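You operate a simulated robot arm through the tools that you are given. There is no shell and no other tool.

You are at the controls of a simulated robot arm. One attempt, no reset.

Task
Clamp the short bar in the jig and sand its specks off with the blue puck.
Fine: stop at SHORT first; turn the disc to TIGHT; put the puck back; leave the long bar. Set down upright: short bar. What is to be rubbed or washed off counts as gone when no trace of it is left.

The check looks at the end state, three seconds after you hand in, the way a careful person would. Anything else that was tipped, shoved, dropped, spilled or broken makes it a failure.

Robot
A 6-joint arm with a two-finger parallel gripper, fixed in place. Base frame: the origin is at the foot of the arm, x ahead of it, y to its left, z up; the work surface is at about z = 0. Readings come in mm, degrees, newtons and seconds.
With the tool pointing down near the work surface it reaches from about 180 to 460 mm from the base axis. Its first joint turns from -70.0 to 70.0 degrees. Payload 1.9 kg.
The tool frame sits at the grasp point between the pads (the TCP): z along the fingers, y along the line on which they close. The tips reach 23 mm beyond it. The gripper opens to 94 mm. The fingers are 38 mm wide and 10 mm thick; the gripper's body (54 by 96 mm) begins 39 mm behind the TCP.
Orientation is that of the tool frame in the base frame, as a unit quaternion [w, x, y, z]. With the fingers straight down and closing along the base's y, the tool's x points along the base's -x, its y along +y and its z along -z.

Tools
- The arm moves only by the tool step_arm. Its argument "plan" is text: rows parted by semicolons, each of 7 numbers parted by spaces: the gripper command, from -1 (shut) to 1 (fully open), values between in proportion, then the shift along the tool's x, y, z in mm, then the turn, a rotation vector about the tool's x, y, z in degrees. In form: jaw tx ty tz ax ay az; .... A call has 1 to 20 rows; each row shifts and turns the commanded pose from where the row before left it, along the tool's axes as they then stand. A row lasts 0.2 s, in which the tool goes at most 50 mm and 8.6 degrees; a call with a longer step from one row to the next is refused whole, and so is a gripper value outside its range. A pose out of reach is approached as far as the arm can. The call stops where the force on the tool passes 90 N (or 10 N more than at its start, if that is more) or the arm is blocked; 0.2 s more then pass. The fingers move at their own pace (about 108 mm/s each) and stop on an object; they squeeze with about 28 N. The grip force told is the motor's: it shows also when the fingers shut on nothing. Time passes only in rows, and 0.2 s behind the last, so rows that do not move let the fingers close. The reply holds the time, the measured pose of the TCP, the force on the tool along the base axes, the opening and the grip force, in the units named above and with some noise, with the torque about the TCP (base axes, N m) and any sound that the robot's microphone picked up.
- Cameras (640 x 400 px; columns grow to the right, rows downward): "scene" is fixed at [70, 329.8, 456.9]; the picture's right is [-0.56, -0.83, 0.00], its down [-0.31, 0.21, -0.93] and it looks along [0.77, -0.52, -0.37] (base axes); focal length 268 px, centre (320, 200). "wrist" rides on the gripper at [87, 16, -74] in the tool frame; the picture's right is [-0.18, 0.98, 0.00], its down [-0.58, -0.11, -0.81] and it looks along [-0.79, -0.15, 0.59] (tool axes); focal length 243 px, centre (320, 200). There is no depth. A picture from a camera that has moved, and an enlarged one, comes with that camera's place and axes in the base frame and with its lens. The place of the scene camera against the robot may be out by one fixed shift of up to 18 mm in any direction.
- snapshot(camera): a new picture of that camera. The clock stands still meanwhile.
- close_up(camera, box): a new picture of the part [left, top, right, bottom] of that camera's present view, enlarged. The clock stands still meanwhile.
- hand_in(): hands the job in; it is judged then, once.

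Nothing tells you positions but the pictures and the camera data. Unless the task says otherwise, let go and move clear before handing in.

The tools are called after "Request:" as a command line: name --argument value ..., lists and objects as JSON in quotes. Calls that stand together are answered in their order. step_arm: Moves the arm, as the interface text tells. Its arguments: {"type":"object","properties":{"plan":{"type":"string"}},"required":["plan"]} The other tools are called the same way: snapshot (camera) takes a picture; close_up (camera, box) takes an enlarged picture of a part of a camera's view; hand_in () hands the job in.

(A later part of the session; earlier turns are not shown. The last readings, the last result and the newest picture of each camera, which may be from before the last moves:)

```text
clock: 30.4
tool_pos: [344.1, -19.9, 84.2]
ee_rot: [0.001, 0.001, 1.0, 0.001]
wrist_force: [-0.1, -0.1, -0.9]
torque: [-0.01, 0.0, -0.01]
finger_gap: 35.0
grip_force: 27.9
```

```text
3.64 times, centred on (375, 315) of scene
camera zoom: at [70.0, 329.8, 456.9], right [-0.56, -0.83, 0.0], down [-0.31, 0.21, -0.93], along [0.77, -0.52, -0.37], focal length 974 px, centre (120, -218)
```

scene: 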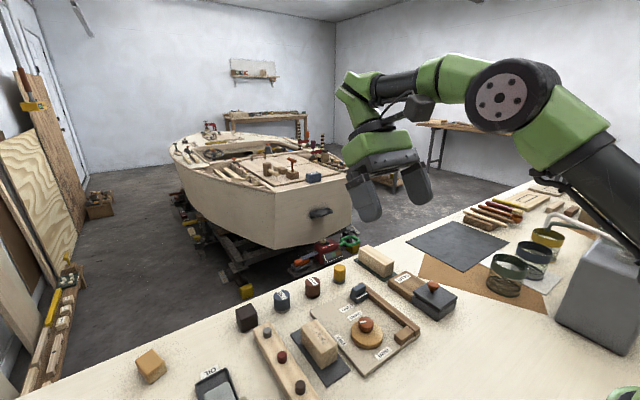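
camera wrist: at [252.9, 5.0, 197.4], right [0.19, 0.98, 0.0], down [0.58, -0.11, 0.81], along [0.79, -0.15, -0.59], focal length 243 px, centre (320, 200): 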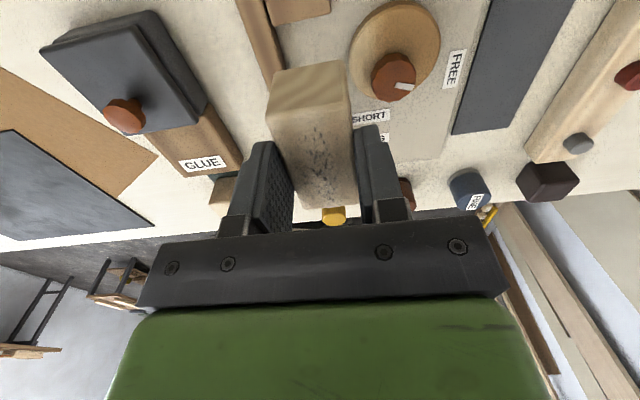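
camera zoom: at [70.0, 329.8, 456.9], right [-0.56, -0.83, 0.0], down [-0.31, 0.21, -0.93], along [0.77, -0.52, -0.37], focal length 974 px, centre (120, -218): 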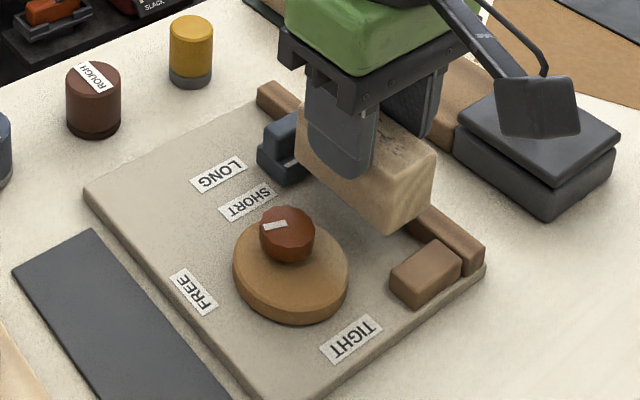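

Pose readings jitter a bit, so I'll take a couple of repeated readings before the final lowering.

Request:
step_arm --plan "-1 0 0 0 0 0 0; -1 0 0 0 0 0 0"

Request:
step_arm --plan "-1 0 0 0 0 0 0; -1 0 0 0 0 0 0"

Request:
step_arm --plan "-1 0 0 0 0 0 0; -1 0 0 0 0 0 0"

Request:
close_up --camera "wrist" --box '[270, 0, 400, 120]'

```text
clock: 31.0
tool_pos: [344.9, -18.4, 83.6]
ee_rot: [0.0, 0.001, 1.0, 0.0]
wrist_force: [0.2, -0.3, -0.7]
torque: [0.0, 0.01, 0.01]
finger_gap: 35.3
grip_force: 27.7
```

```text
clock: 31.6
tool_pos: [345.3, -17.8, 83.7]
ee_rot: [0.001, 0.001, 1.0, 0.0]
wrist_force: [-0.6, -0.8, -0.6]
torque: [0.03, 0.0, -0.02]
finger_gap: 35.1
grip_force: 27.7
```

```text
clock: 32.2
tool_pos: [344.9, -19.9, 84.0]
ee_rot: [0.0, 0.001, 1.0, -0.001]
wrist_force: [0.9, 0.1, -0.6]
torque: [0.01, -0.04, 0.0]
finger_gap: 34.9
grip_force: 27.9
```

```text
3.33 times, centred on (335, 60) of wrist
camera zoom: at [257.4, -2.9, 160.0], right [0.19, 0.98, 0.0], down [0.58, -0.11, 0.81], along [0.79, -0.15, -0.59], focal length 809 px, centre (270, 667)
```

zoom: 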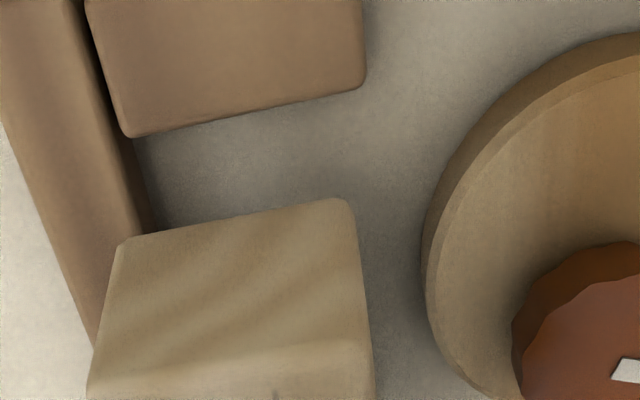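

The camera-based check shows the bar about 2.5 mm too close to the fence and ~4 mm too far in x. Correcting both.

Request:
step_arm --plan "-1 4 2.5 0 0 0 0; -1 0 0 0 0 0 0; -1 0 0 0 0 0 0; -1 0 0 0 0 0 0"

Request:
close_up --camera "wrist" --box '[270, 0, 400, 120]'

Request:
close_up --camera "scene" --box '[340, 260, 430, 350]'

```text
clock: 33.2
tool_pos: [340.2, -17.2, 83.3]
ee_rot: [-0.001, 0.0, 1.0, 0.0]
wrist_force: [1.0, 1.0, 0.2]
torque: [-0.01, -0.01, -0.02]
finger_gap: 35.2
grip_force: 28.4
```

```text
3.33 times, centred on (335, 60) of wrist
camera zoom: at [252.5, 0.1, 159.2], right [0.19, 0.98, 0.0], down [0.58, -0.11, 0.81], along [0.79, -0.15, -0.59], focal length 809 px, centre (270, 667)
```

zoom: 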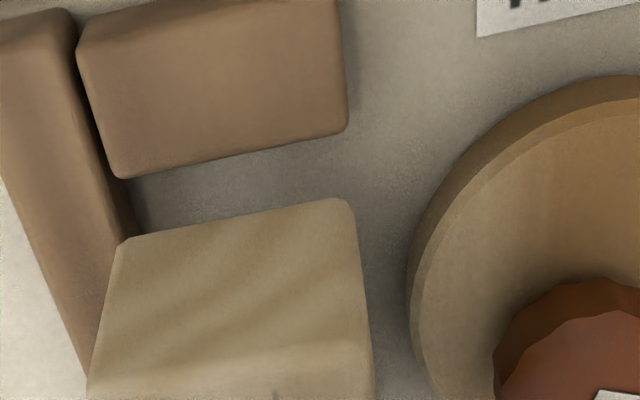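

```text
4.44 times, centred on (385, 305) of scene
camera zoom: at [70.0, 329.8, 456.9], right [-0.56, -0.83, 0.0], down [-0.31, 0.21, -0.93], along [0.77, -0.52, -0.37], focal length 1191 px, centre (31, -267)
```

zoom: 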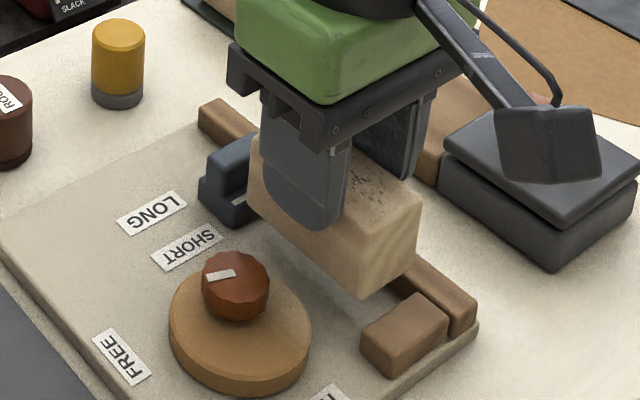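

Aligned: bar x≈308–377, y≈−33–1.5. Lowering 20 mm, then stepping gently to contact.

Request:
step_arm --plan "-1 0 0 10 0 0 0; -1 0 0 8 0 0 0; -1 0 0 0 0 0 0; -1 0 0 0 0 0 0"

Request:
close_up --camera "wrist" --box '[240, 0, 440, 230]'

Request:
close_up --camera "scene" --box '[340, 260, 430, 350]'

```text
clock: 34.2
tool_pos: [339.1, -15.6, 66.1]
ee_rot: [0.0, 0.001, 1.0, 0.001]
wrist_force: [0.0, 0.2, -0.8]
torque: [0.0, -0.02, 0.03]
finger_gap: 34.9
grip_force: 28.3
```

```text
1.74 times, centred on (340, 115) of wrist
camera zoom: at [251.6, 0.5, 141.6], right [0.19, 0.98, 0.0], down [0.58, -0.11, 0.81], along [0.79, -0.15, -0.59], focal length 422 px, centre (285, 348)
```

zoom: 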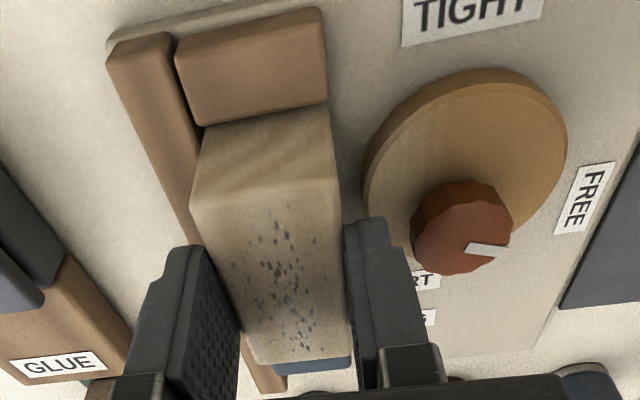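

```text
4.44 times, centred on (385, 305) of scene
camera zoom: at [70.0, 329.8, 456.9], right [-0.56, -0.83, 0.0], down [-0.31, 0.21, -0.93], along [0.77, -0.52, -0.37], focal length 1191 px, centre (31, -267)
```

zoom: 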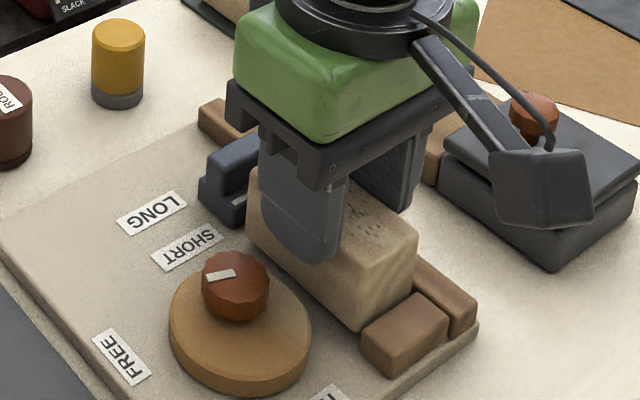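

Still free of contact. Stepping down.

Request:
step_arm --plan "-1 0 0 2 0 0 0; -1 0 0 2 0 0 0; -1 0 0 0 0 0 0"

Request:
step_arm --plan "-1 0 0 1.5 0 0 0; -1 0 0 0 0 0 0"

Request:
step_arm --plan "-1 0 0 1 0 0 0; -1 0 0 0 0 0 0"

```text
clock: 35.0
tool_pos: [337.4, -15.8, 60.1]
ee_rot: [0.0, 0.001, 1.0, 0.0]
wrist_force: [0.8, 0.1, -0.6]
torque: [0.0, 0.03, 0.0]
finger_gap: 34.9
grip_force: 28.0
```

```text
clock: 35.6
tool_pos: [338.8, -16.0, 59.4]
ee_rot: [0.0, 0.002, 1.0, 0.001]
wrist_force: [-2.7, 0.0, 5.7]
torque: [0.0, 0.07, 0.01]
finger_gap: 34.9
grip_force: 28.0
```

```text
clock: 36.2
tool_pos: [339.6, -14.7, 59.3]
ee_rot: [0.001, 0.002, 1.0, 0.001]
wrist_force: [-5.7, -6.2, 27.6]
torque: [-0.23, 0.16, -0.05]
finger_gap: 35.0
grip_force: 28.0
```

Contact was made at z≈59. I'll ease off 1 mm and open only slightly (45 mm), so the right finger stays clear of the knob, then lift.

Request:
step_arm --plan "-1 0 0 -1 0 0 0; -0.15 0 0 0 0 0 0; -0.06 0 0 0 0 0 0; -0.06 0 0 0 0 0 0; -0.06 0 0 -10 0 0 0; -0.06 0 0 -20 0 0 0; -0.06 0 0 -30 0 0 0; -0.06 0 0 -30 0 0 0; -0.06 0 0 0 0 0 0; -0.06 0 0 0 0 0 0"

Request:
snapshot --camera "wrist"

Request:
close_up --camera "scene" --box '[340, 260, 430, 350]'

```text
clock: 38.4
tool_pos: [339.0, -15.5, 149.2]
ee_rot: [0.0, 0.001, 1.0, 0.0]
wrist_force: [-0.6, 0.3, -0.5]
torque: [0.03, -0.01, 0.02]
finger_gap: 44.1
grip_force: 0.0
```

```text
taken
camera wrist: at [251.2, 1.1, 226.7], right [0.19, 0.98, 0.0], down [0.58, -0.11, 0.81], along [0.79, -0.15, -0.59], focal length 243 px, centre (320, 200)
```

wrist: 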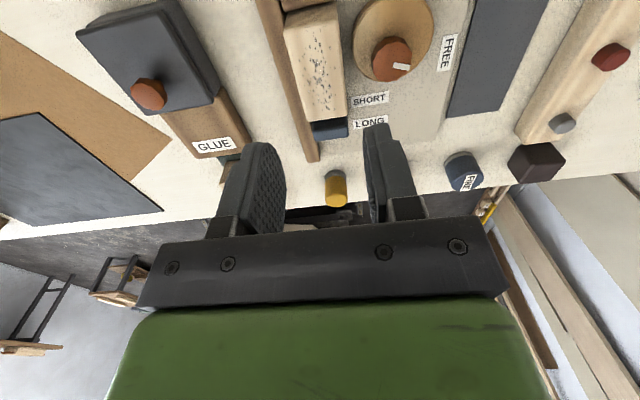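

```text
4.44 times, centred on (385, 305) of scene
camera zoom: at [70.0, 329.8, 456.9], right [-0.56, -0.83, 0.0], down [-0.31, 0.21, -0.93], along [0.77, -0.52, -0.37], focal length 1191 px, centre (31, -267)
```

zoom: 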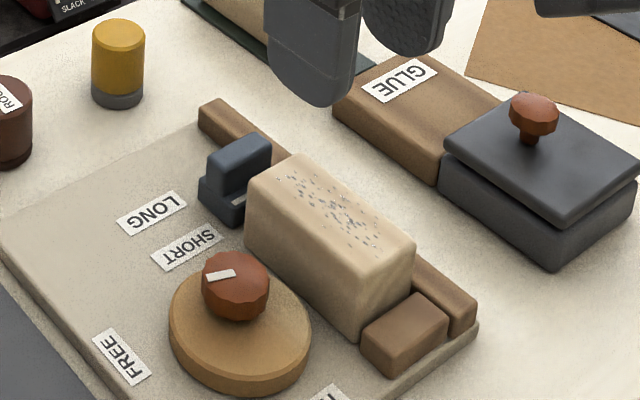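

The bar stands upright in the slot. Next is the knob: I'll measure it precisely and test in the air that the wrist can yaw +108°.

Request:
close_up --camera "wrist" --box '[270, 0, 470, 140]'

Request:
step_arm --plan "-0.27 0 10 0 0 0 -8.3; -0.27 0 10 0 0 0 -8.3; -0.27 0 10 0 0 0 -8.3; -0.27 0 10 0 0 0 -8.3; -0.27 0 0 0 0 0 -8.3; -0.27 0 0 0 0 0 -8.3; -0.27 0 0 0 0 0 -8.3; -0.27 0 0 0 0 0 -8.3; -0.27 0 0 0 0 0 -8.3; -0.27 0 0 0 0 0 -8.3; -0.27 0 0 0 0 0 -8.3; -0.27 0 0 0 0 0 -8.3; -0.27 0 0 0 0 0 -8.4; -0.27 0 0 0 0 0 0; -0.27 0 0 0 0 0 0"

Request:
snapshot --camera "wrist"

```text
2.86 times, centred on (370, 70) of wrist
camera zoom: at [251.2, 1.1, 226.7], right [0.19, 0.98, 0.0], down [0.58, -0.11, 0.81], along [0.79, -0.15, -0.59], focal length 693 px, centre (177, 571)
```

zoom: 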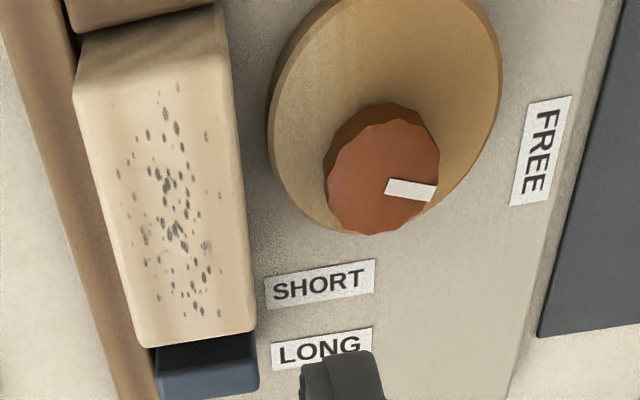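

```text
clock: 41.6
tool_pos: [331.8, 23.4, 148.6]
ee_rot: [0.0, 0.808, -0.589, 0.0]
wrist_force: [-0.4, -0.8, 0.9]
torque: [0.02, 0.0, -0.01]
finger_gap: 34.3
grip_force: 0.0
```

```text
taken
camera wrist: at [341.1, -64.7, 225.2], right [-0.99, -0.13, 0.0], down [-0.08, 0.59, 0.81], along [-0.1, 0.8, -0.59], focal length 243 px, centre (320, 200)
```

wrist: 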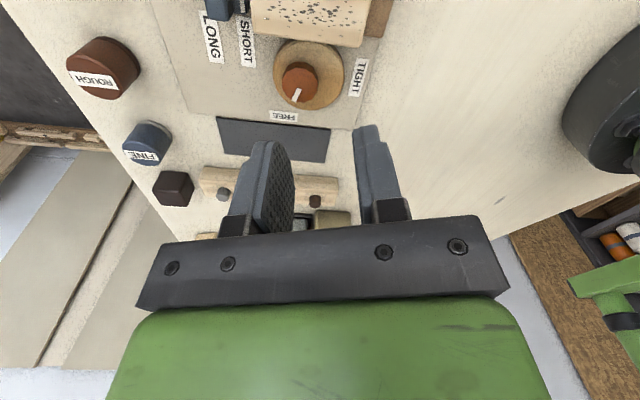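

The wrist reaches +108° yaw. I'll refine the knob position from this second viewpoint.

Request:
close_up --camera "wrist" --box '[250, 0, 390, 130]'

Request:
close_up --camera "scene" --box '[335, 290, 415, 350]'

```text
3.08 times, centred on (320, 65) of wrist
camera zoom: at [341.1, -64.7, 225.2], right [-0.99, -0.13, 0.0], down [-0.08, 0.59, 0.81], along [-0.1, 0.8, -0.59], focal length 746 px, centre (320, 615)
```

zoom: 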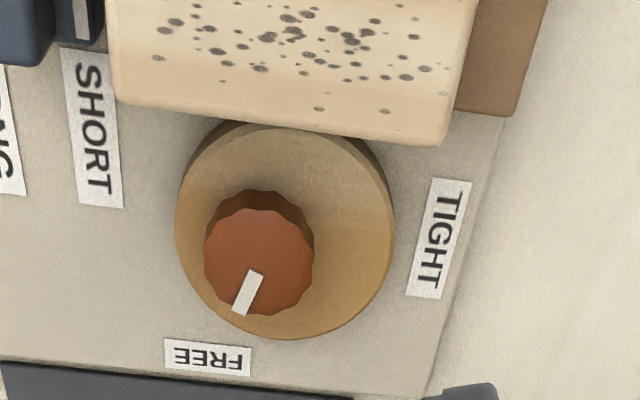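

```text
6.67 times, centred on (375, 320) of scene
camera zoom: at [70.0, 329.8, 456.9], right [-0.56, -0.83, 0.0], down [-0.31, 0.21, -0.93], along [0.77, -0.52, -0.37], focal length 1787 px, centre (-47, -600)
```

zoom: 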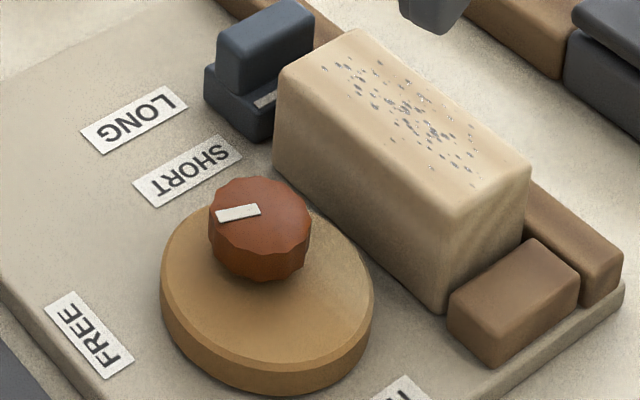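

Stereo gives knob (344.2, 37.7), top z≈37.6; FREE→TIGHT is about 107–110°. I yaw back to 0 and move above the knob.

Request:
step_arm --plan "-0.27 0 0 0 0 0 8.3; -0.27 0 0 0 0 0 8.3; -0.27 0 0 0 0 0 8.3; -0.27 0 0 0 0 0 8.3; -0.27 0 0 0 0 0 8.3; -0.27 0 0 0 0 0 8.3; -0.27 0 0 0 0 0 8.3; -0.27 0 0 0 0 0 8.3; -0.27 0 0 0 0 0 8.3; -0.27 0 0 0 0 0 8.3; -0.27 0 0 0 0 0 8.3; -0.27 0 0 0 0 0 8.3; -0.27 0 0 0 0 0 8.4; -0.27 -12.4 14.3 0 0 0 0; -0.27 0 0 20 0 0 0; -0.27 0 0 0 0 0 0; -0.27 0 0 0 0 0 0; -0.27 0 0 0 0 0 0"

Request:
snapshot --camera "wrist"

```text
clock: 45.4
tool_pos: [343.2, 36.5, 129.1]
ee_rot: [0.0, 0.002, 1.0, 0.0]
wrist_force: [0.1, -0.2, 0.5]
torque: [0.03, 0.0, 0.0]
finger_gap: 34.4
grip_force: 0.1
```

```text
taken
camera wrist: at [255.4, 52.1, 204.6], right [0.19, 0.98, 0.0], down [0.58, -0.11, 0.81], along [0.79, -0.15, -0.59], focal length 243 px, centre (320, 200)
```

wrist: 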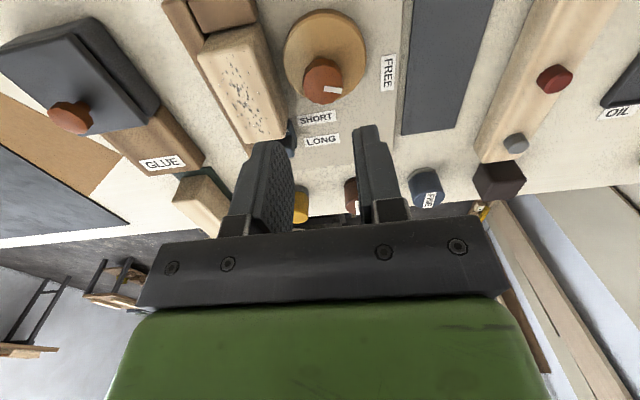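

Knob is at about (343,37.3); TCP is about (343,36.3). Nudging +1 in y and descending to z≈49.

Request:
step_arm --plan "-0.27 0 1 25 0 0 0; -0.27 0 0 25 0 0 0; -0.27 0 0 15 0 0 0; -0.27 0 0 10 0 0 0; -0.27 0 0 0 0 0 0; -0.27 0 0 0 0 0 0; -0.27 0 0 0 0 0 0"

Request:
close_up --camera "wrist" --box '[200, 0, 440, 230]'

Request:
close_up --camera "scene" --box '[330, 270, 430, 350]'

```text
clock: 47.0
tool_pos: [343.8, 36.5, 53.9]
ee_rot: [0.0, 0.001, 1.0, -0.001]
wrist_force: [-0.5, -0.3, -0.3]
torque: [0.01, 0.0, 0.0]
finger_gap: 34.2
grip_force: 0.1
```

```text
1.74 times, centred on (320, 115) of wrist
camera zoom: at [257.3, 52.7, 129.8], right [0.19, 0.98, 0.0], down [0.58, -0.11, 0.81], along [0.79, -0.15, -0.59], focal length 422 px, centre (320, 348)
```

zoom: 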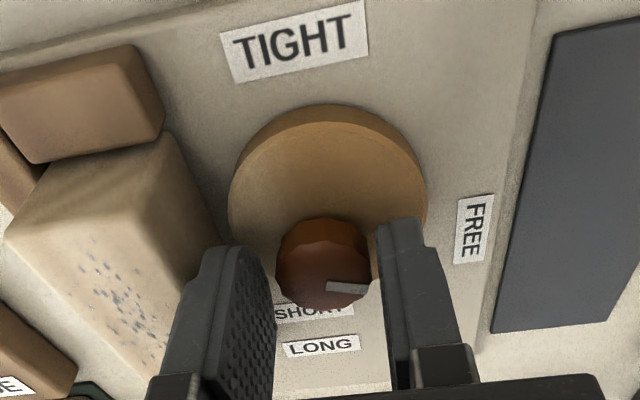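

```text
5.00 times, centred on (380, 310) of scene
camera zoom: at [70.0, 329.8, 456.9], right [-0.56, -0.83, 0.0], down [-0.31, 0.21, -0.93], along [0.77, -0.52, -0.37], focal length 1340 px, centre (20, -350)
```

zoom: 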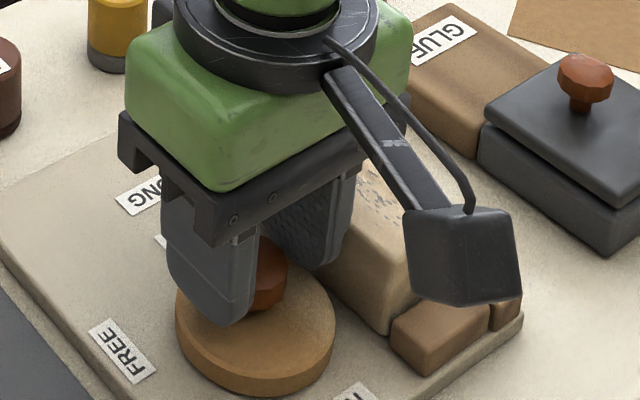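

The knob sits between the fingers. Lowering 4 mm more and gripping it.

Request:
step_arm --plan "-0.27 0 0 3.5 0 0 0; -0.27 0 0 0 0 0 0; -1 0 0 0 0 0 0; -1 0 0 0 0 0 0; -1 0 0 0 0 0 0; -1 0 0 0 0 0 0"

```text
clock: 48.4
tool_pos: [344.5, 37.9, 50.3]
ee_rot: [0.0, 0.001, 1.0, 0.001]
wrist_force: [1.7, 26.6, -8.0]
torque: [0.11, -0.14, 0.02]
finger_gap: 27.3
grip_force: 45.0
```

Gripped at 27.3 mm, with a 26 N side force in +y, so the knob axis is slightly at +y. I'll shift +1 mm to relieve it.

Request:
step_arm --plan "-1 0 1 0 0 0 0; -1 0 0 0 0 0 0"

```text
clock: 49.0
tool_pos: [343.3, 36.9, 50.6]
ee_rot: [0.002, 0.0, 1.0, -0.001]
wrist_force: [24.5, 7.9, -35.1]
torque: [-0.29, -0.45, -0.04]
finger_gap: 27.0
grip_force: 45.3
```

Now turning toward TIGHT (+z, i.e. −z in the tool frame), starting with ~33°.

Request:
step_arm --plan "-1 0 0 0 0 0 -6; -1 0 0 0 0 0 -6; -1 0 0 0 0 0 -6; -1 0 0 0 0 0 -6; -1 0 0 0 0 0 -6; -1 0 0 0 0 0 0"

Request:
close_up --camera "scene" --box '[330, 270, 430, 350]'

Request:
close_up --camera "wrist" --box '[200, 0, 440, 230]'

```text
clock: 50.4
tool_pos: [343.9, 37.4, 51.3]
ee_rot: [0.003, -0.259, 0.966, -0.001]
wrist_force: [30.8, -38.7, -26.2]
torque: [-0.42, -0.37, 0.02]
finger_gap: 27.5
grip_force: 45.3
```

```text
5.00 times, centred on (380, 310) of scene
camera zoom: at [70.0, 329.8, 456.9], right [-0.57, -0.82, 0.0], down [-0.31, 0.21, -0.93], along [0.77, -0.52, -0.37], focal length 1340 px, centre (20, -350)
```

zoom: 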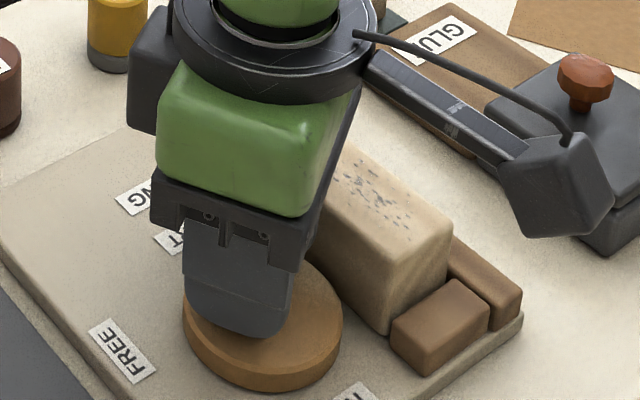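

```text
1.74 times, centred on (320, 115) of wrist
camera zoom: at [260.1, 8.1, 126.0], right [-0.33, 0.94, 0.0], down [0.55, 0.2, 0.81], along [0.76, 0.27, -0.59], focal length 422 px, centre (320, 348)
```

zoom: 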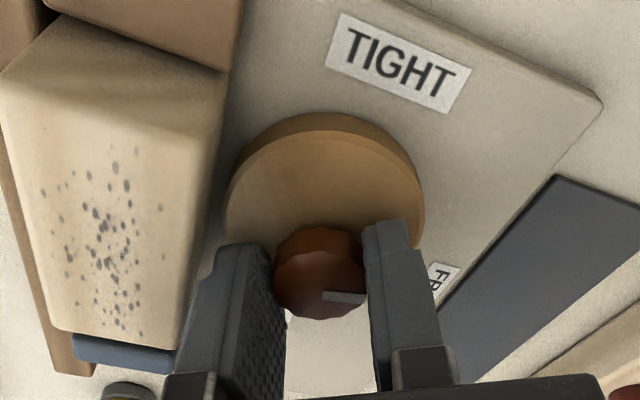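

The disc turns with me, but side force has built up, which suggests the pivot is a bit further in +x. Shifting the tool +2 mm in base x to unload.

Request:
step_arm --plan "-1 -1.74 -1.0 0 0 0 0; -1 0 0 0 0 0 0"

```text
clock: 51.0
tool_pos: [343.4, 37.7, 50.1]
ee_rot: [0.0, -0.257, 0.966, 0.0]
wrist_force: [7.6, -40.5, -5.5]
torque: [-0.82, -0.75, -0.01]
finger_gap: 27.3
grip_force: 44.7
```

Request:
step_arm --plan "-1 0 -2 0 0 0 0; -1 0 0 0 0 0 0"

```text
clock: 51.6
tool_pos: [345.8, 37.7, 51.3]
ee_rot: [-0.002, -0.257, 0.966, 0.001]
wrist_force: [-18.5, -13.1, 27.7]
torque: [-0.52, 0.23, 0.01]
finger_gap: 27.3
grip_force: 45.0
```

The closing-axis force is now near zero. Continuing another 30°.

Request:
step_arm --plan "-1 0 0 0 0 0 -6; -1 0 0 0 0 0 -6; -1 0 0 0 0 0 -6; -1 0 0 0 0 0 -6; -1 0 0 0 0 0 -6; -1 0 0 0 0 0 0"

Request:
close_up --camera "wrist" --box '[200, 0, 440, 230]'

```text
clock: 53.0
tool_pos: [345.5, 37.4, 51.4]
ee_rot: [-0.001, -0.498, 0.867, 0.002]
wrist_force: [-29.7, 26.7, 23.3]
torque: [0.68, 0.44, -0.01]
finger_gap: 27.1
grip_force: 44.7
```

```text
1.74 times, centred on (320, 115) of wrist
camera zoom: at [287.1, -29.0, 126.6], right [-0.76, 0.65, 0.0], down [0.39, 0.45, 0.81], along [0.52, 0.61, -0.59], focal length 422 px, centre (320, 348)
```

zoom: 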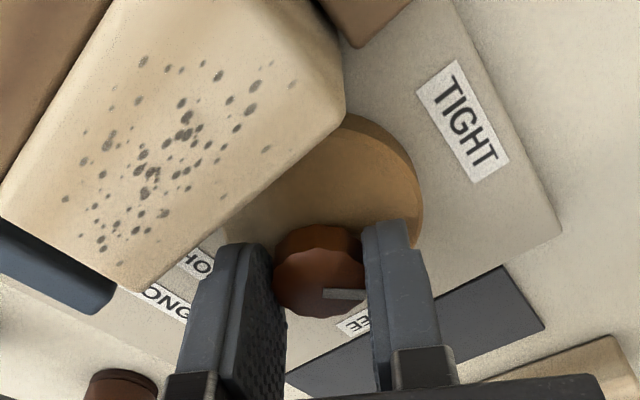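

Continuing: a small +2 mm recentring along the closing axis, then 25° more.

Request:
step_arm --plan "-1 0 2 0 0 0 0; -1 0 0 0 0 0 -6; -1 0 0 0 0 0 -6; -1 0 0 0 0 0 -6; -1 0 0 0 0 0 -6; -1 0 0 0 0 0 0"

Request:
close_up --camera "scene" --box '[330, 270, 430, 350]'

Request:
close_up --camera "wrist" --box '[200, 0, 440, 230]'

```text
clock: 54.4
tool_pos: [345.6, 37.5, 50.3]
ee_rot: [0.001, -0.669, 0.743, 0.0]
wrist_force: [11.9, 7.5, -23.5]
torque: [0.68, -0.19, 0.04]
finger_gap: 27.4
grip_force: 45.4
```

```text
5.00 times, centred on (380, 310) of scene
camera zoom: at [70.1, 329.7, 456.9], right [-0.56, -0.83, 0.0], down [-0.31, 0.21, -0.93], along [0.77, -0.52, -0.37], focal length 1340 px, centre (20, -350)
```

zoom: 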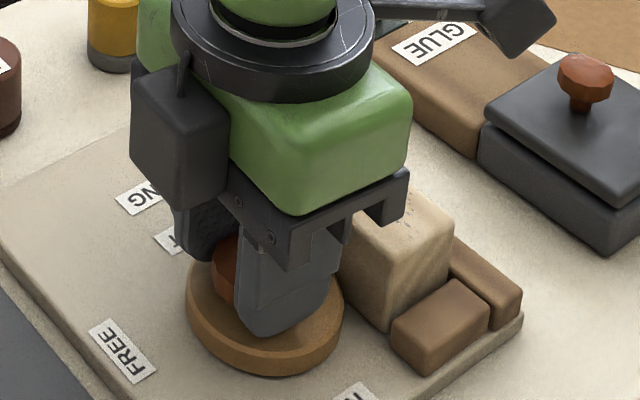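

```text
1.74 times, centred on (320, 115) of wrist
camera zoom: at [318.6, -46.7, 126.4], right [-0.96, 0.29, 0.0], down [0.17, 0.57, 0.81], along [0.23, 0.77, -0.59], focal length 422 px, centre (320, 348)
```

zoom: 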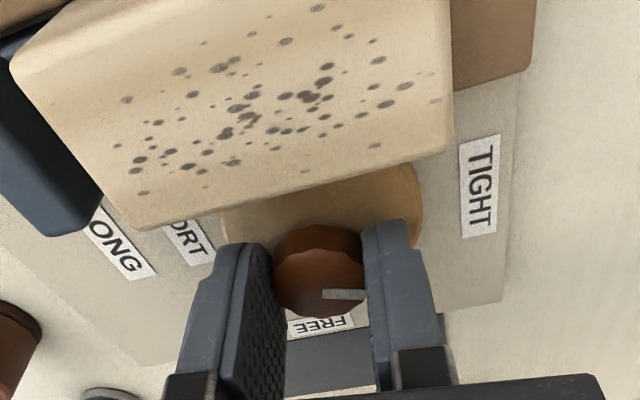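

84° done. Turning the remaining ~23° toward TIGHT.

Request:
step_arm --plan "-1 0 0 0 0 0 -6; -1 0 0 0 0 0 -6; -1 0 0 0 0 0 -6; -1 0 0 0 0 0 -5; -1 0 0 0 0 0 0"

Request:
close_up --camera "wrist" --box '[200, 0, 440, 230]'

Request:
close_up --camera "scene" --box '[330, 270, 430, 350]'

```text
clock: 55.6
tool_pos: [343.9, 38.1, 52.5]
ee_rot: [0.0, 0.804, -0.595, 0.0]
wrist_force: [19.4, 9.3, -22.5]
torque: [0.77, -0.08, -0.52]
finger_gap: 27.5
grip_force: 45.4
```

```text
1.74 times, centred on (320, 115) of wrist
camera zoom: at [353.5, -50.6, 127.8], right [-0.99, -0.11, 0.0], down [-0.07, 0.59, 0.81], along [-0.09, 0.8, -0.59], focal length 422 px, centre (320, 348)
```

zoom: 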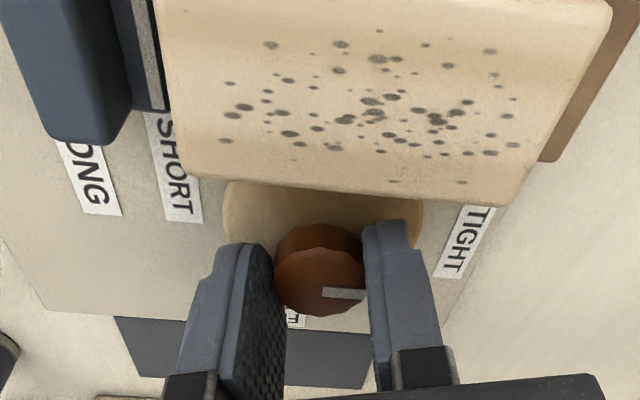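

```text
5.00 times, centred on (380, 310) of scene
camera zoom: at [70.0, 329.7, 456.9], right [-0.56, -0.83, 0.0], down [-0.31, 0.21, -0.93], along [0.77, -0.52, -0.37], focal length 1340 px, centre (20, -350)
```

zoom: 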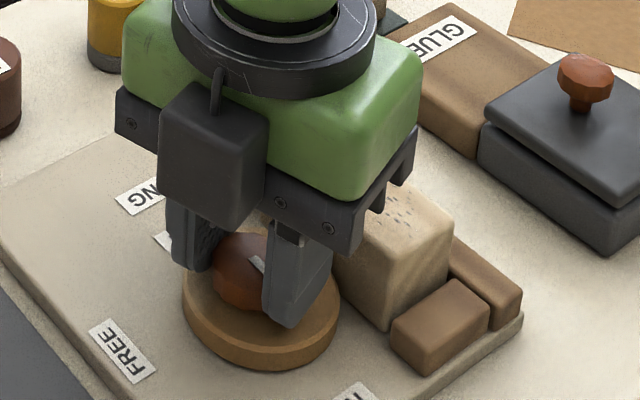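

Torque about z has appeared (−0.5 N·m), so the cam is clamping; the pointer direction works out to ≈180°, at TIGHT. Releasing the knob and lifting to check.

Request:
step_arm --plan "-0.35 0 0 0 0 0 0; -0.27 0 0 0 0 0 0; -0.27 0 0 0 0 0 0; -0.27 0 0 -15 0 0 0; -0.27 0 0 -25 0 0 0; -0.27 0 0 -40 0 0 0; -0.27 0 0 -30 0 0 0; -0.27 0 0 0 0 0 0; -0.27 0 0 0 0 0 0"

Request:
close_up --camera "wrist" --box '[220, 0, 420, 130]'

Request:
close_up --camera "scene" --box '[330, 280, 420, 350]'

Request:
close_up --camera "scene" --box '[280, 230, 370, 290]'

```text
clock: 57.6
tool_pos: [342.5, 36.5, 161.9]
ee_rot: [-0.001, 0.803, -0.596, 0.001]
wrist_force: [0.6, 0.2, 0.0]
torque: [-0.03, 0.01, -0.03]
finger_gap: 34.1
grip_force: 0.1
```

```text
3.08 times, centred on (320, 65) of wrist
camera zoom: at [350.4, -50.1, 237.3], right [-0.99, -0.11, 0.0], down [-0.07, 0.59, 0.81], along [-0.09, 0.8, -0.59], focal length 746 px, centre (320, 615)
```

zoom: 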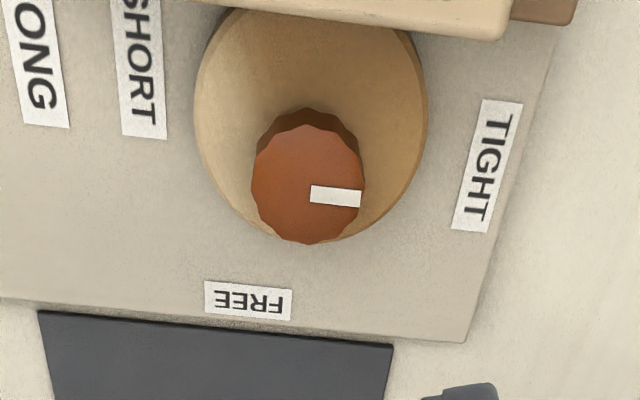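

```text
5.71 times, centred on (375, 315) of scene
camera zoom: at [70.0, 329.8, 456.9], right [-0.56, -0.83, 0.0], down [-0.31, 0.21, -0.93], along [0.77, -0.52, -0.37], focal length 1531 px, centre (6, -457)
```

zoom: 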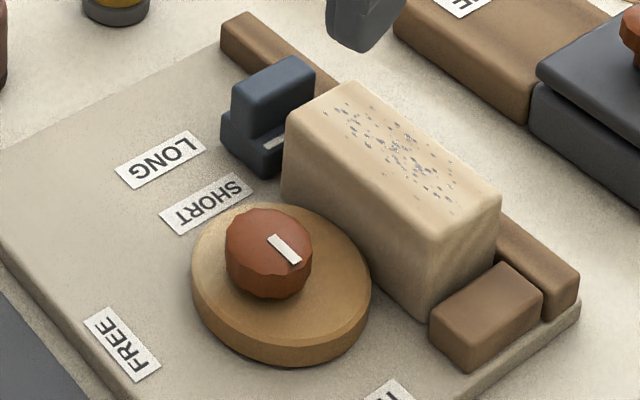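

```text
6.67 times, centred on (325, 260) of scene
camera zoom: at [70.0, 329.8, 456.9], right [-0.56, -0.83, 0.0], down [-0.31, 0.21, -0.93], along [0.77, -0.52, -0.37], focal length 1787 px, centre (287, -200)
```

zoom: 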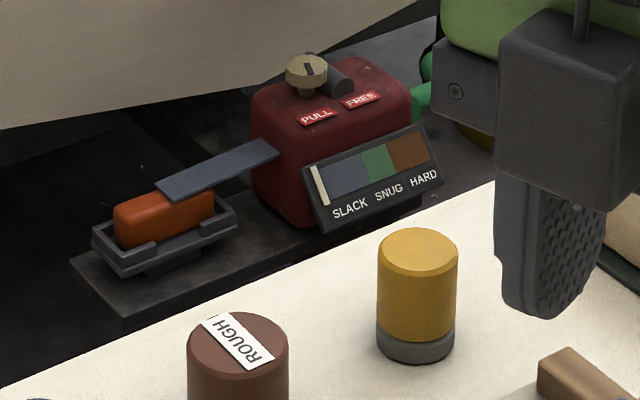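

The pointer aligns with TIGHT (≈180°). I yaw back and check from the front that the bar is pinned between fence and cam.

Request:
step_arm --plan "-0.27 0 0 0 0 0 8.3; -0.27 0 0 0 0 0 8.3; -0.27 0 0 0 0 0 8.3; -0.27 0 0 0 0 0 8.3; -0.27 0 0 0 0 0 8.3; -0.27 0 0 0 0 0 8.3; -0.27 0 0 0 0 0 8.3; -0.27 0 0 0 0 0 8.3; -0.27 0 0 0 0 0 8.3; -0.27 0 0 0 0 0 8.3; -0.27 0 0 0 0 0 8.3; -0.27 0 0 0 0 0 8.3; -0.27 0 0 0 0 0 7.4; -0.27 15 -15 0 0 0 0; -0.27 15 -15 0 0 0 0; -0.27 0 -10 0 0 0 0; -0.27 0 0 0 0 0 0; -0.27 0 0 0 0 0 0"

Request:
snapshot --camera "wrist"

Request:
close_up --camera "wrist" --box '[250, 0, 450, 150]'

```text
clock: 61.4
tool_pos: [315.1, -2.1, 159.2]
ee_rot: [0.0, 0.001, 1.0, 0.001]
wrist_force: [0.0, 0.6, 0.1]
torque: [0.01, -0.01, -0.02]
finger_gap: 34.0
grip_force: 0.0
```

```text
taken
camera wrist: at [226.4, 14.2, 234.9], right [0.19, 0.98, 0.0], down [0.58, -0.11, 0.81], along [0.79, -0.15, -0.59], focal length 243 px, centre (320, 200)
```

wrist: 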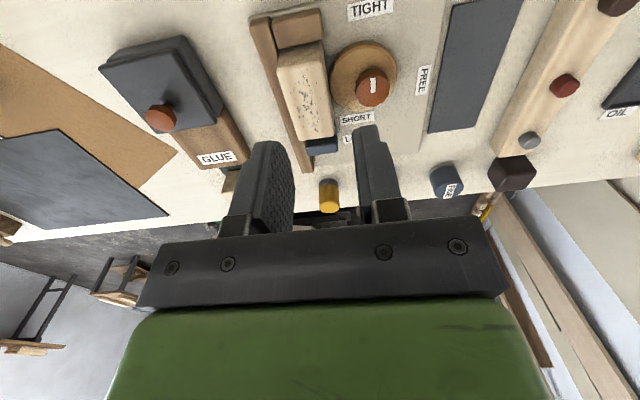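

```text
2.67 times, centred on (350, 75) of wrist
camera zoom: at [226.4, 14.2, 234.9], right [0.19, 0.98, 0.0], down [0.58, -0.11, 0.81], along [0.79, -0.15, -0.59], focal length 647 px, centre (240, 533)
```

zoom: 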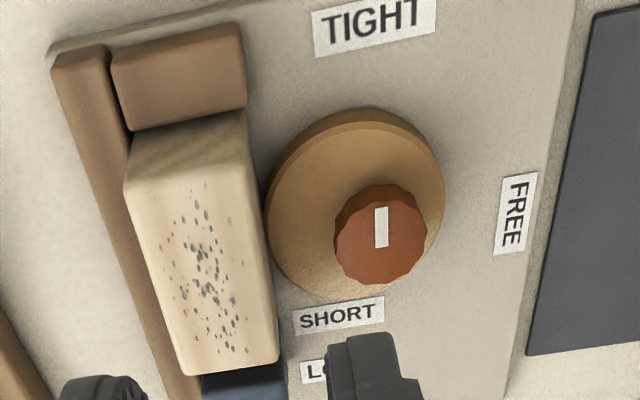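

The bar is seated against the fence with the cam touching it: x≈305–375, y≈−34–0, top z≈51. The puck centre is ≈(502,135), ø≈34.5, h≈37, which is beyond straight-down reach. I'll move toward it and tilt the tool outward.

Request:
step_arm --plan "0.1 -25 27.2 0 0 0 0; 0.1 -25 27.2 0 0 0 0; 0.1 -25 27.2 0 0 0 0; 0.1 -25 27.2 0 0 0 0; 0.1 -20 27.2 0 0 0 0; 0.1 0 0 0 0 -7 0; 0.1 0 0 0 0 -7 0; 0.1 0 0 0 0 -7 0; 0.1 0 0 0 0 -4 0; 0.1 0 0 0 0 0 0; 0.1 0 0 0 0 0 0"

Request:
snapshot --camera "wrist"

Request:
snapshot --camera "scene"

```text
clock: 63.8
tool_pos: [435.4, 133.1, 160.3]
ee_rot: [0.218, 0.001, 0.976, 0.001]
wrist_force: [0.6, 0.3, 0.9]
torque: [0.03, 0.03, -0.03]
finger_gap: 51.7
grip_force: 0.0
```

```text
taken
camera wrist: at [324.4, 149.5, 192.3], right [0.17, 0.98, 0.08], down [0.18, -0.11, 0.98], along [0.97, -0.15, -0.2], focal length 243 px, centre (320, 200)
```

wrist: 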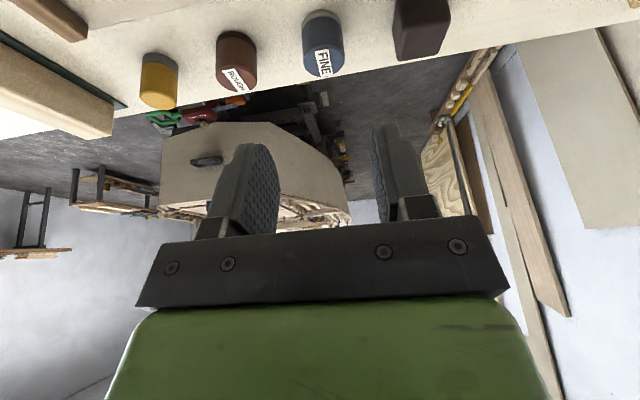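

```text
taken
```

scene: 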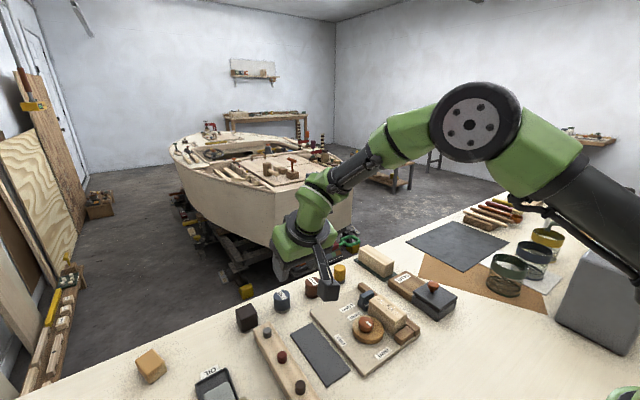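

The 25° tilt works fine. Zooming on the puck from here for precise coordinates.

Request:
close_up --camera "wrist" --box '[270, 0, 380, 90]'

Request:
close_up --camera "scene" --box '[230, 270, 340, 340]'

```text
4.44 times, centred on (325, 45) of wrist
camera zoom: at [324.4, 149.5, 192.3], right [0.17, 0.98, 0.08], down [0.18, -0.11, 0.98], along [0.97, -0.15, -0.2], focal length 1078 px, centre (298, 889)
```

zoom: 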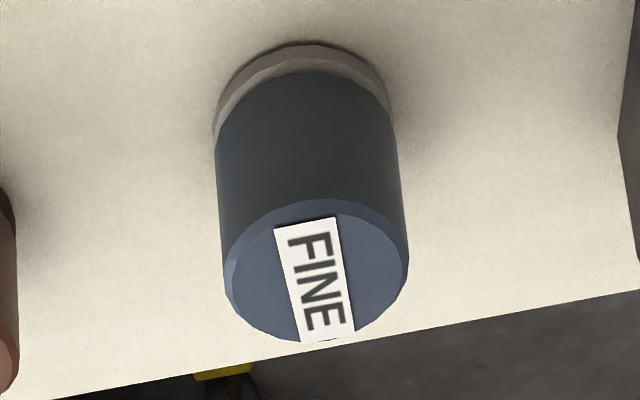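

```text
5.71 times, centred on (285, 305) of scene
camera zoom: at [70.0, 329.8, 456.9], right [-0.56, -0.83, 0.0], down [-0.31, 0.21, -0.93], along [0.77, -0.52, -0.37], focal length 1531 px, centre (520, -400)
```

zoom: 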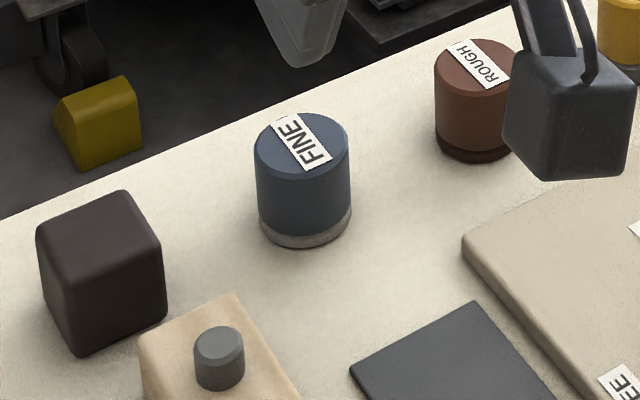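

Puck ≈(504,135), ø≈35.5, h≈35. Moving to a hover above it at z≈90 with the same tilt.

Request:
step_arm --plan "0.1 -10.5 0.6 30.7 0 0 0; 0.1 -10.5 0.6 30.7 0 0 0; 0.1 -10.5 0.6 30.7 0 0 0; 0.1 0 0 0 0 0 0; 0.1 0 0 0 0 0 0; 0.1 0 0 0 0 0 0"

Request:
snapshot --camera "wrist"

Request:
close_up --camera "scene" --box '[200, 200, 400, 340]'

```text
clock: 65.2
tool_pos: [503.5, 136.5, 92.4]
ee_rot: [0.216, 0.001, 0.976, 0.0]
wrist_force: [0.4, 0.9, -0.1]
torque: [-0.03, -0.01, 0.02]
finger_gap: 51.5
grip_force: 0.1
```

```text
taken
camera wrist: at [392.5, 152.9, 124.0], right [0.17, 0.98, 0.08], down [0.19, -0.11, 0.98], along [0.97, -0.15, -0.2], focal length 243 px, centre (320, 200)
```

wrist: 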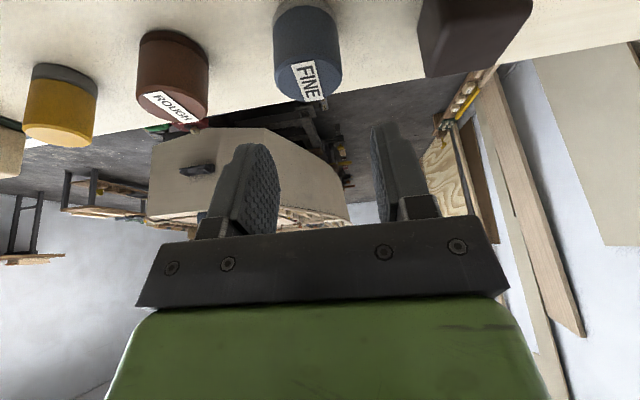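

```text
2.86 times, centred on (300, 270) of scene
camera zoom: at [70.0, 329.8, 456.9], right [-0.56, -0.83, 0.0], down [-0.31, 0.21, -0.93], along [0.77, -0.52, -0.37], focal length 766 px, centre (377, 0)
```

zoom: 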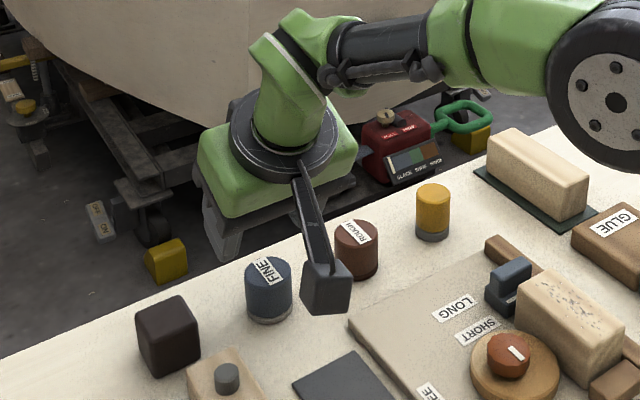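

Request:
close_up --camera "wrist" --box '[250, 0, 370, 110]'

```text
3.64 times, centred on (310, 55) of wrist
camera zoom: at [392.5, 152.9, 124.0], right [0.17, 0.98, 0.08], down [0.19, -0.11, 0.98], along [0.97, -0.15, -0.2], focal length 882 px, centre (356, 727)
```

zoom: 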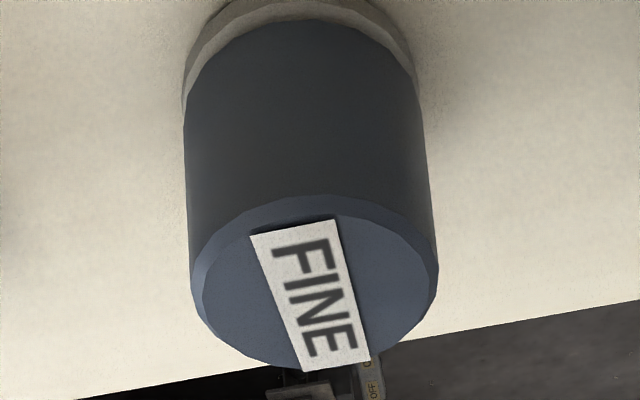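

Puck centre is (503.3,134.8). Nudge −1.8 in y, then descend vertically to TCP z≈34.

Request:
step_arm --plan "0.1 0 -1.8 0 0 0 0; 0.1 8.4 0 17.9 0 0 0; 0.1 8.4 0 17.9 0 0 0; 0.1 5 0 10.6 0 0 0; 0.1 0 0 0 0 0 0; 0.1 0 0 0 0 0 0; 0.1 0 0 0 0 0 0"

Request:
snapshot --camera "wrist"

Request:
close_up --camera "scene" --box '[200, 220, 360, 330]'

```text
clock: 66.8
tool_pos: [502.9, 133.8, 39.8]
ee_rot: [0.217, 0.001, 0.976, 0.001]
wrist_force: [0.4, 0.2, 0.0]
torque: [0.0, 0.01, 0.0]
finger_gap: 51.6
grip_force: 0.0
```

```text
taken
camera wrist: at [391.2, 149.2, 72.4], right [0.17, 0.98, 0.08], down [0.19, -0.11, 0.98], along [0.97, -0.15, -0.2], focal length 243 px, centre (320, 200)
```

wrist: 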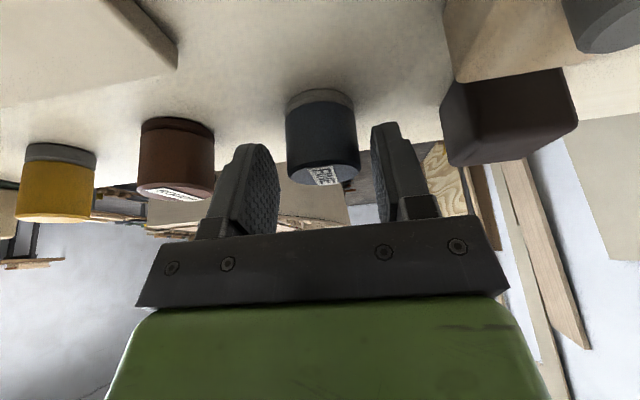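

```text
3.64 times, centred on (280, 275) of scene
camera zoom: at [70.0, 329.8, 456.9], right [-0.56, -0.83, 0.0], down [-0.31, 0.21, -0.93], along [0.77, -0.52, -0.37], focal length 974 px, centre (466, -73)
```

zoom: 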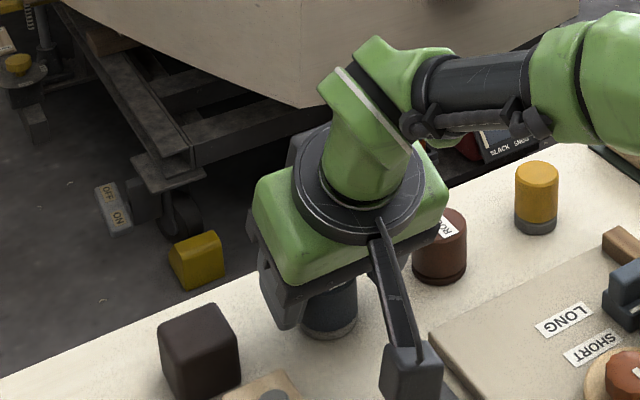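

Aligned. Lowering ~6 mm more and gripping the puck.

Request:
step_arm --plan "0.1 2.5 0 5.4 0 0 0; 0.1 0 0 0 0 0 0; -0.1 0 0 0 0 0 0; -1 0 0 0 0 0 0; -1 0 0 0 0 0 0; -1 0 0 0 0 0 0"

Request:
step_arm --plan "-1 0 0 0 0 0 0"

```text
clock: 68.2
tool_pos: [502.6, 131.8, 34.3]
ee_rot: [0.216, 0.001, 0.976, 0.002]
wrist_force: [-0.3, 0.2, 0.2]
torque: [0.02, 0.01, 0.0]
finger_gap: 34.9
grip_force: 27.8
```

```text
clock: 68.6
tool_pos: [501.9, 133.5, 34.7]
ee_rot: [0.218, 0.002, 0.976, 0.0]
wrist_force: [-0.3, 0.2, 0.5]
torque: [0.02, 0.01, -0.01]
finger_gap: 34.6
grip_force: 28.3
```

Puck gripped (34.7 mm). Lifting 70 mm and carrying it, tilt unchanged, over the bar.

Request:
step_arm --plan "-1 -10 0 -21.2 0 0 0; -1 -10 0 -21.2 0 0 0; -1 -10 0 -21.2 0 0 0; -1 24.4 -25 -11.5 0 0 0; -1 24.4 -25 -11.5 0 0 0; -1 24.4 -25 -11.5 0 0 0; -1 24.4 -25 -11.5 0 0 0; -1 24.4 -25 -11.5 0 0 0; -1 24.4 -25 -11.5 0 0 0; -1 0 0 0 0 0 0; -1 0 0 0 0 0 0; -1 0 0 0 0 0 0"

Request:
snapshot --camera "wrist"

Request:
close_up --camera "scene" --box '[300, 220, 440, 350]'

```text
clock: 71.2
tool_pos: [375.3, 16.6, 110.4]
ee_rot: [0.219, 0.002, 0.976, -0.004]
wrist_force: [-0.6, 0.4, -1.2]
torque: [-0.03, 0.02, -0.02]
finger_gap: 34.4
grip_force: 28.3
out of reach, approached as far as the arm can: row 8, 9
```

```text
taken
camera wrist: at [264.1, 34.4, 142.2], right [0.17, 0.98, 0.07], down [0.18, -0.1, 0.98], along [0.97, -0.16, -0.2], focal length 243 px, centre (320, 200)
```

wrist: 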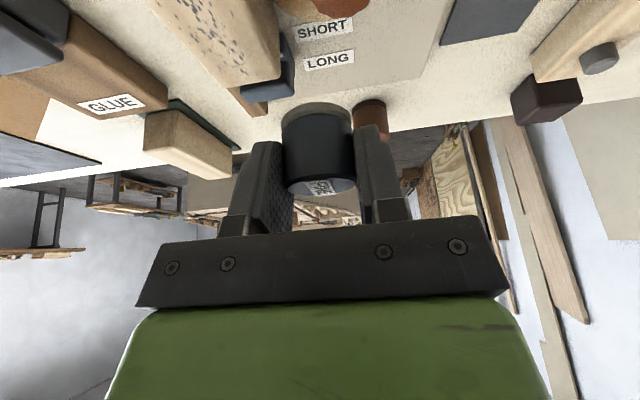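

```text
3.08 times, centred on (370, 285) of scene
camera zoom: at [70.0, 329.8, 456.9], right [-0.56, -0.83, 0.0], down [-0.31, 0.21, -0.93], along [0.77, -0.52, -0.37], focal length 825 px, centre (166, -62)
```

zoom: 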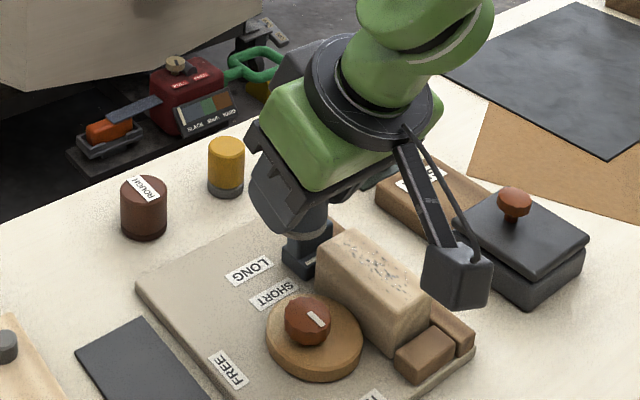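

With this tilt the arm can't come in as close as the bar. I'll set the puck down upright on the clear part of the jig board at about (420,55), then re-grip it with the tool vertical.

Request:
step_arm --plan "-1 -20.2 19.2 9.5 0 0 0; -1 -20.2 19.2 9.5 0 0 0; -1 0 0 0 0 0 0; -1 6.4 0 13.6 0 0 0; -1 6.4 0 13.6 0 0 0; -1 0 0 0 0 0 0; -1 0 0 0 0 0 0; -1 0 0 0 0 0 0"

Request:
snapshot --camera "wrist"

Request:
close_up --camera "scene" --box '[270, 240, 400, 350]'

```text
clock: 73.0
tool_pos: [397.9, 29.9, 85.4]
ee_rot: [0.216, 0.002, 0.976, -0.001]
wrist_force: [0.0, 0.4, -0.1]
torque: [-0.01, -0.06, 0.0]
finger_gap: 34.7
grip_force: 27.8
out of reach, approached as far as the arm can: row 1, 2, 5
```

```text
taken
camera wrist: at [287.4, 45.9, 118.7], right [0.17, 0.98, 0.08], down [0.19, -0.11, 0.98], along [0.97, -0.15, -0.2], focal length 243 px, centre (320, 200)
```

wrist: 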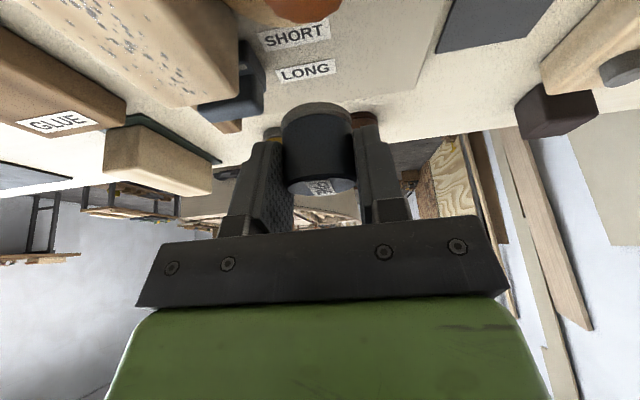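

```text
3.64 times, centred on (335, 295) of scene
camera zoom: at [70.0, 329.8, 456.9], right [-0.56, -0.83, 0.0], down [-0.31, 0.21, -0.93], along [0.77, -0.52, -0.37], focal length 974 px, centre (266, -146)
```

zoom: 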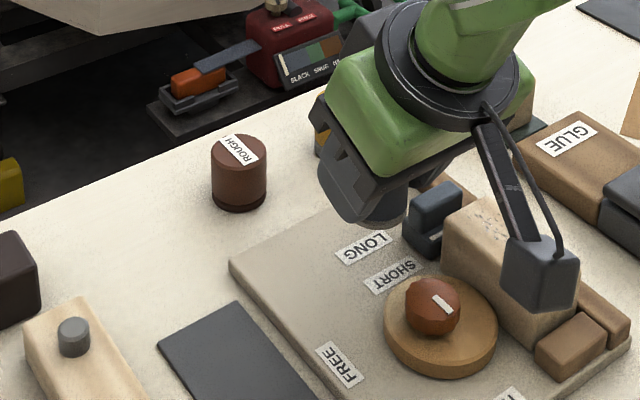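

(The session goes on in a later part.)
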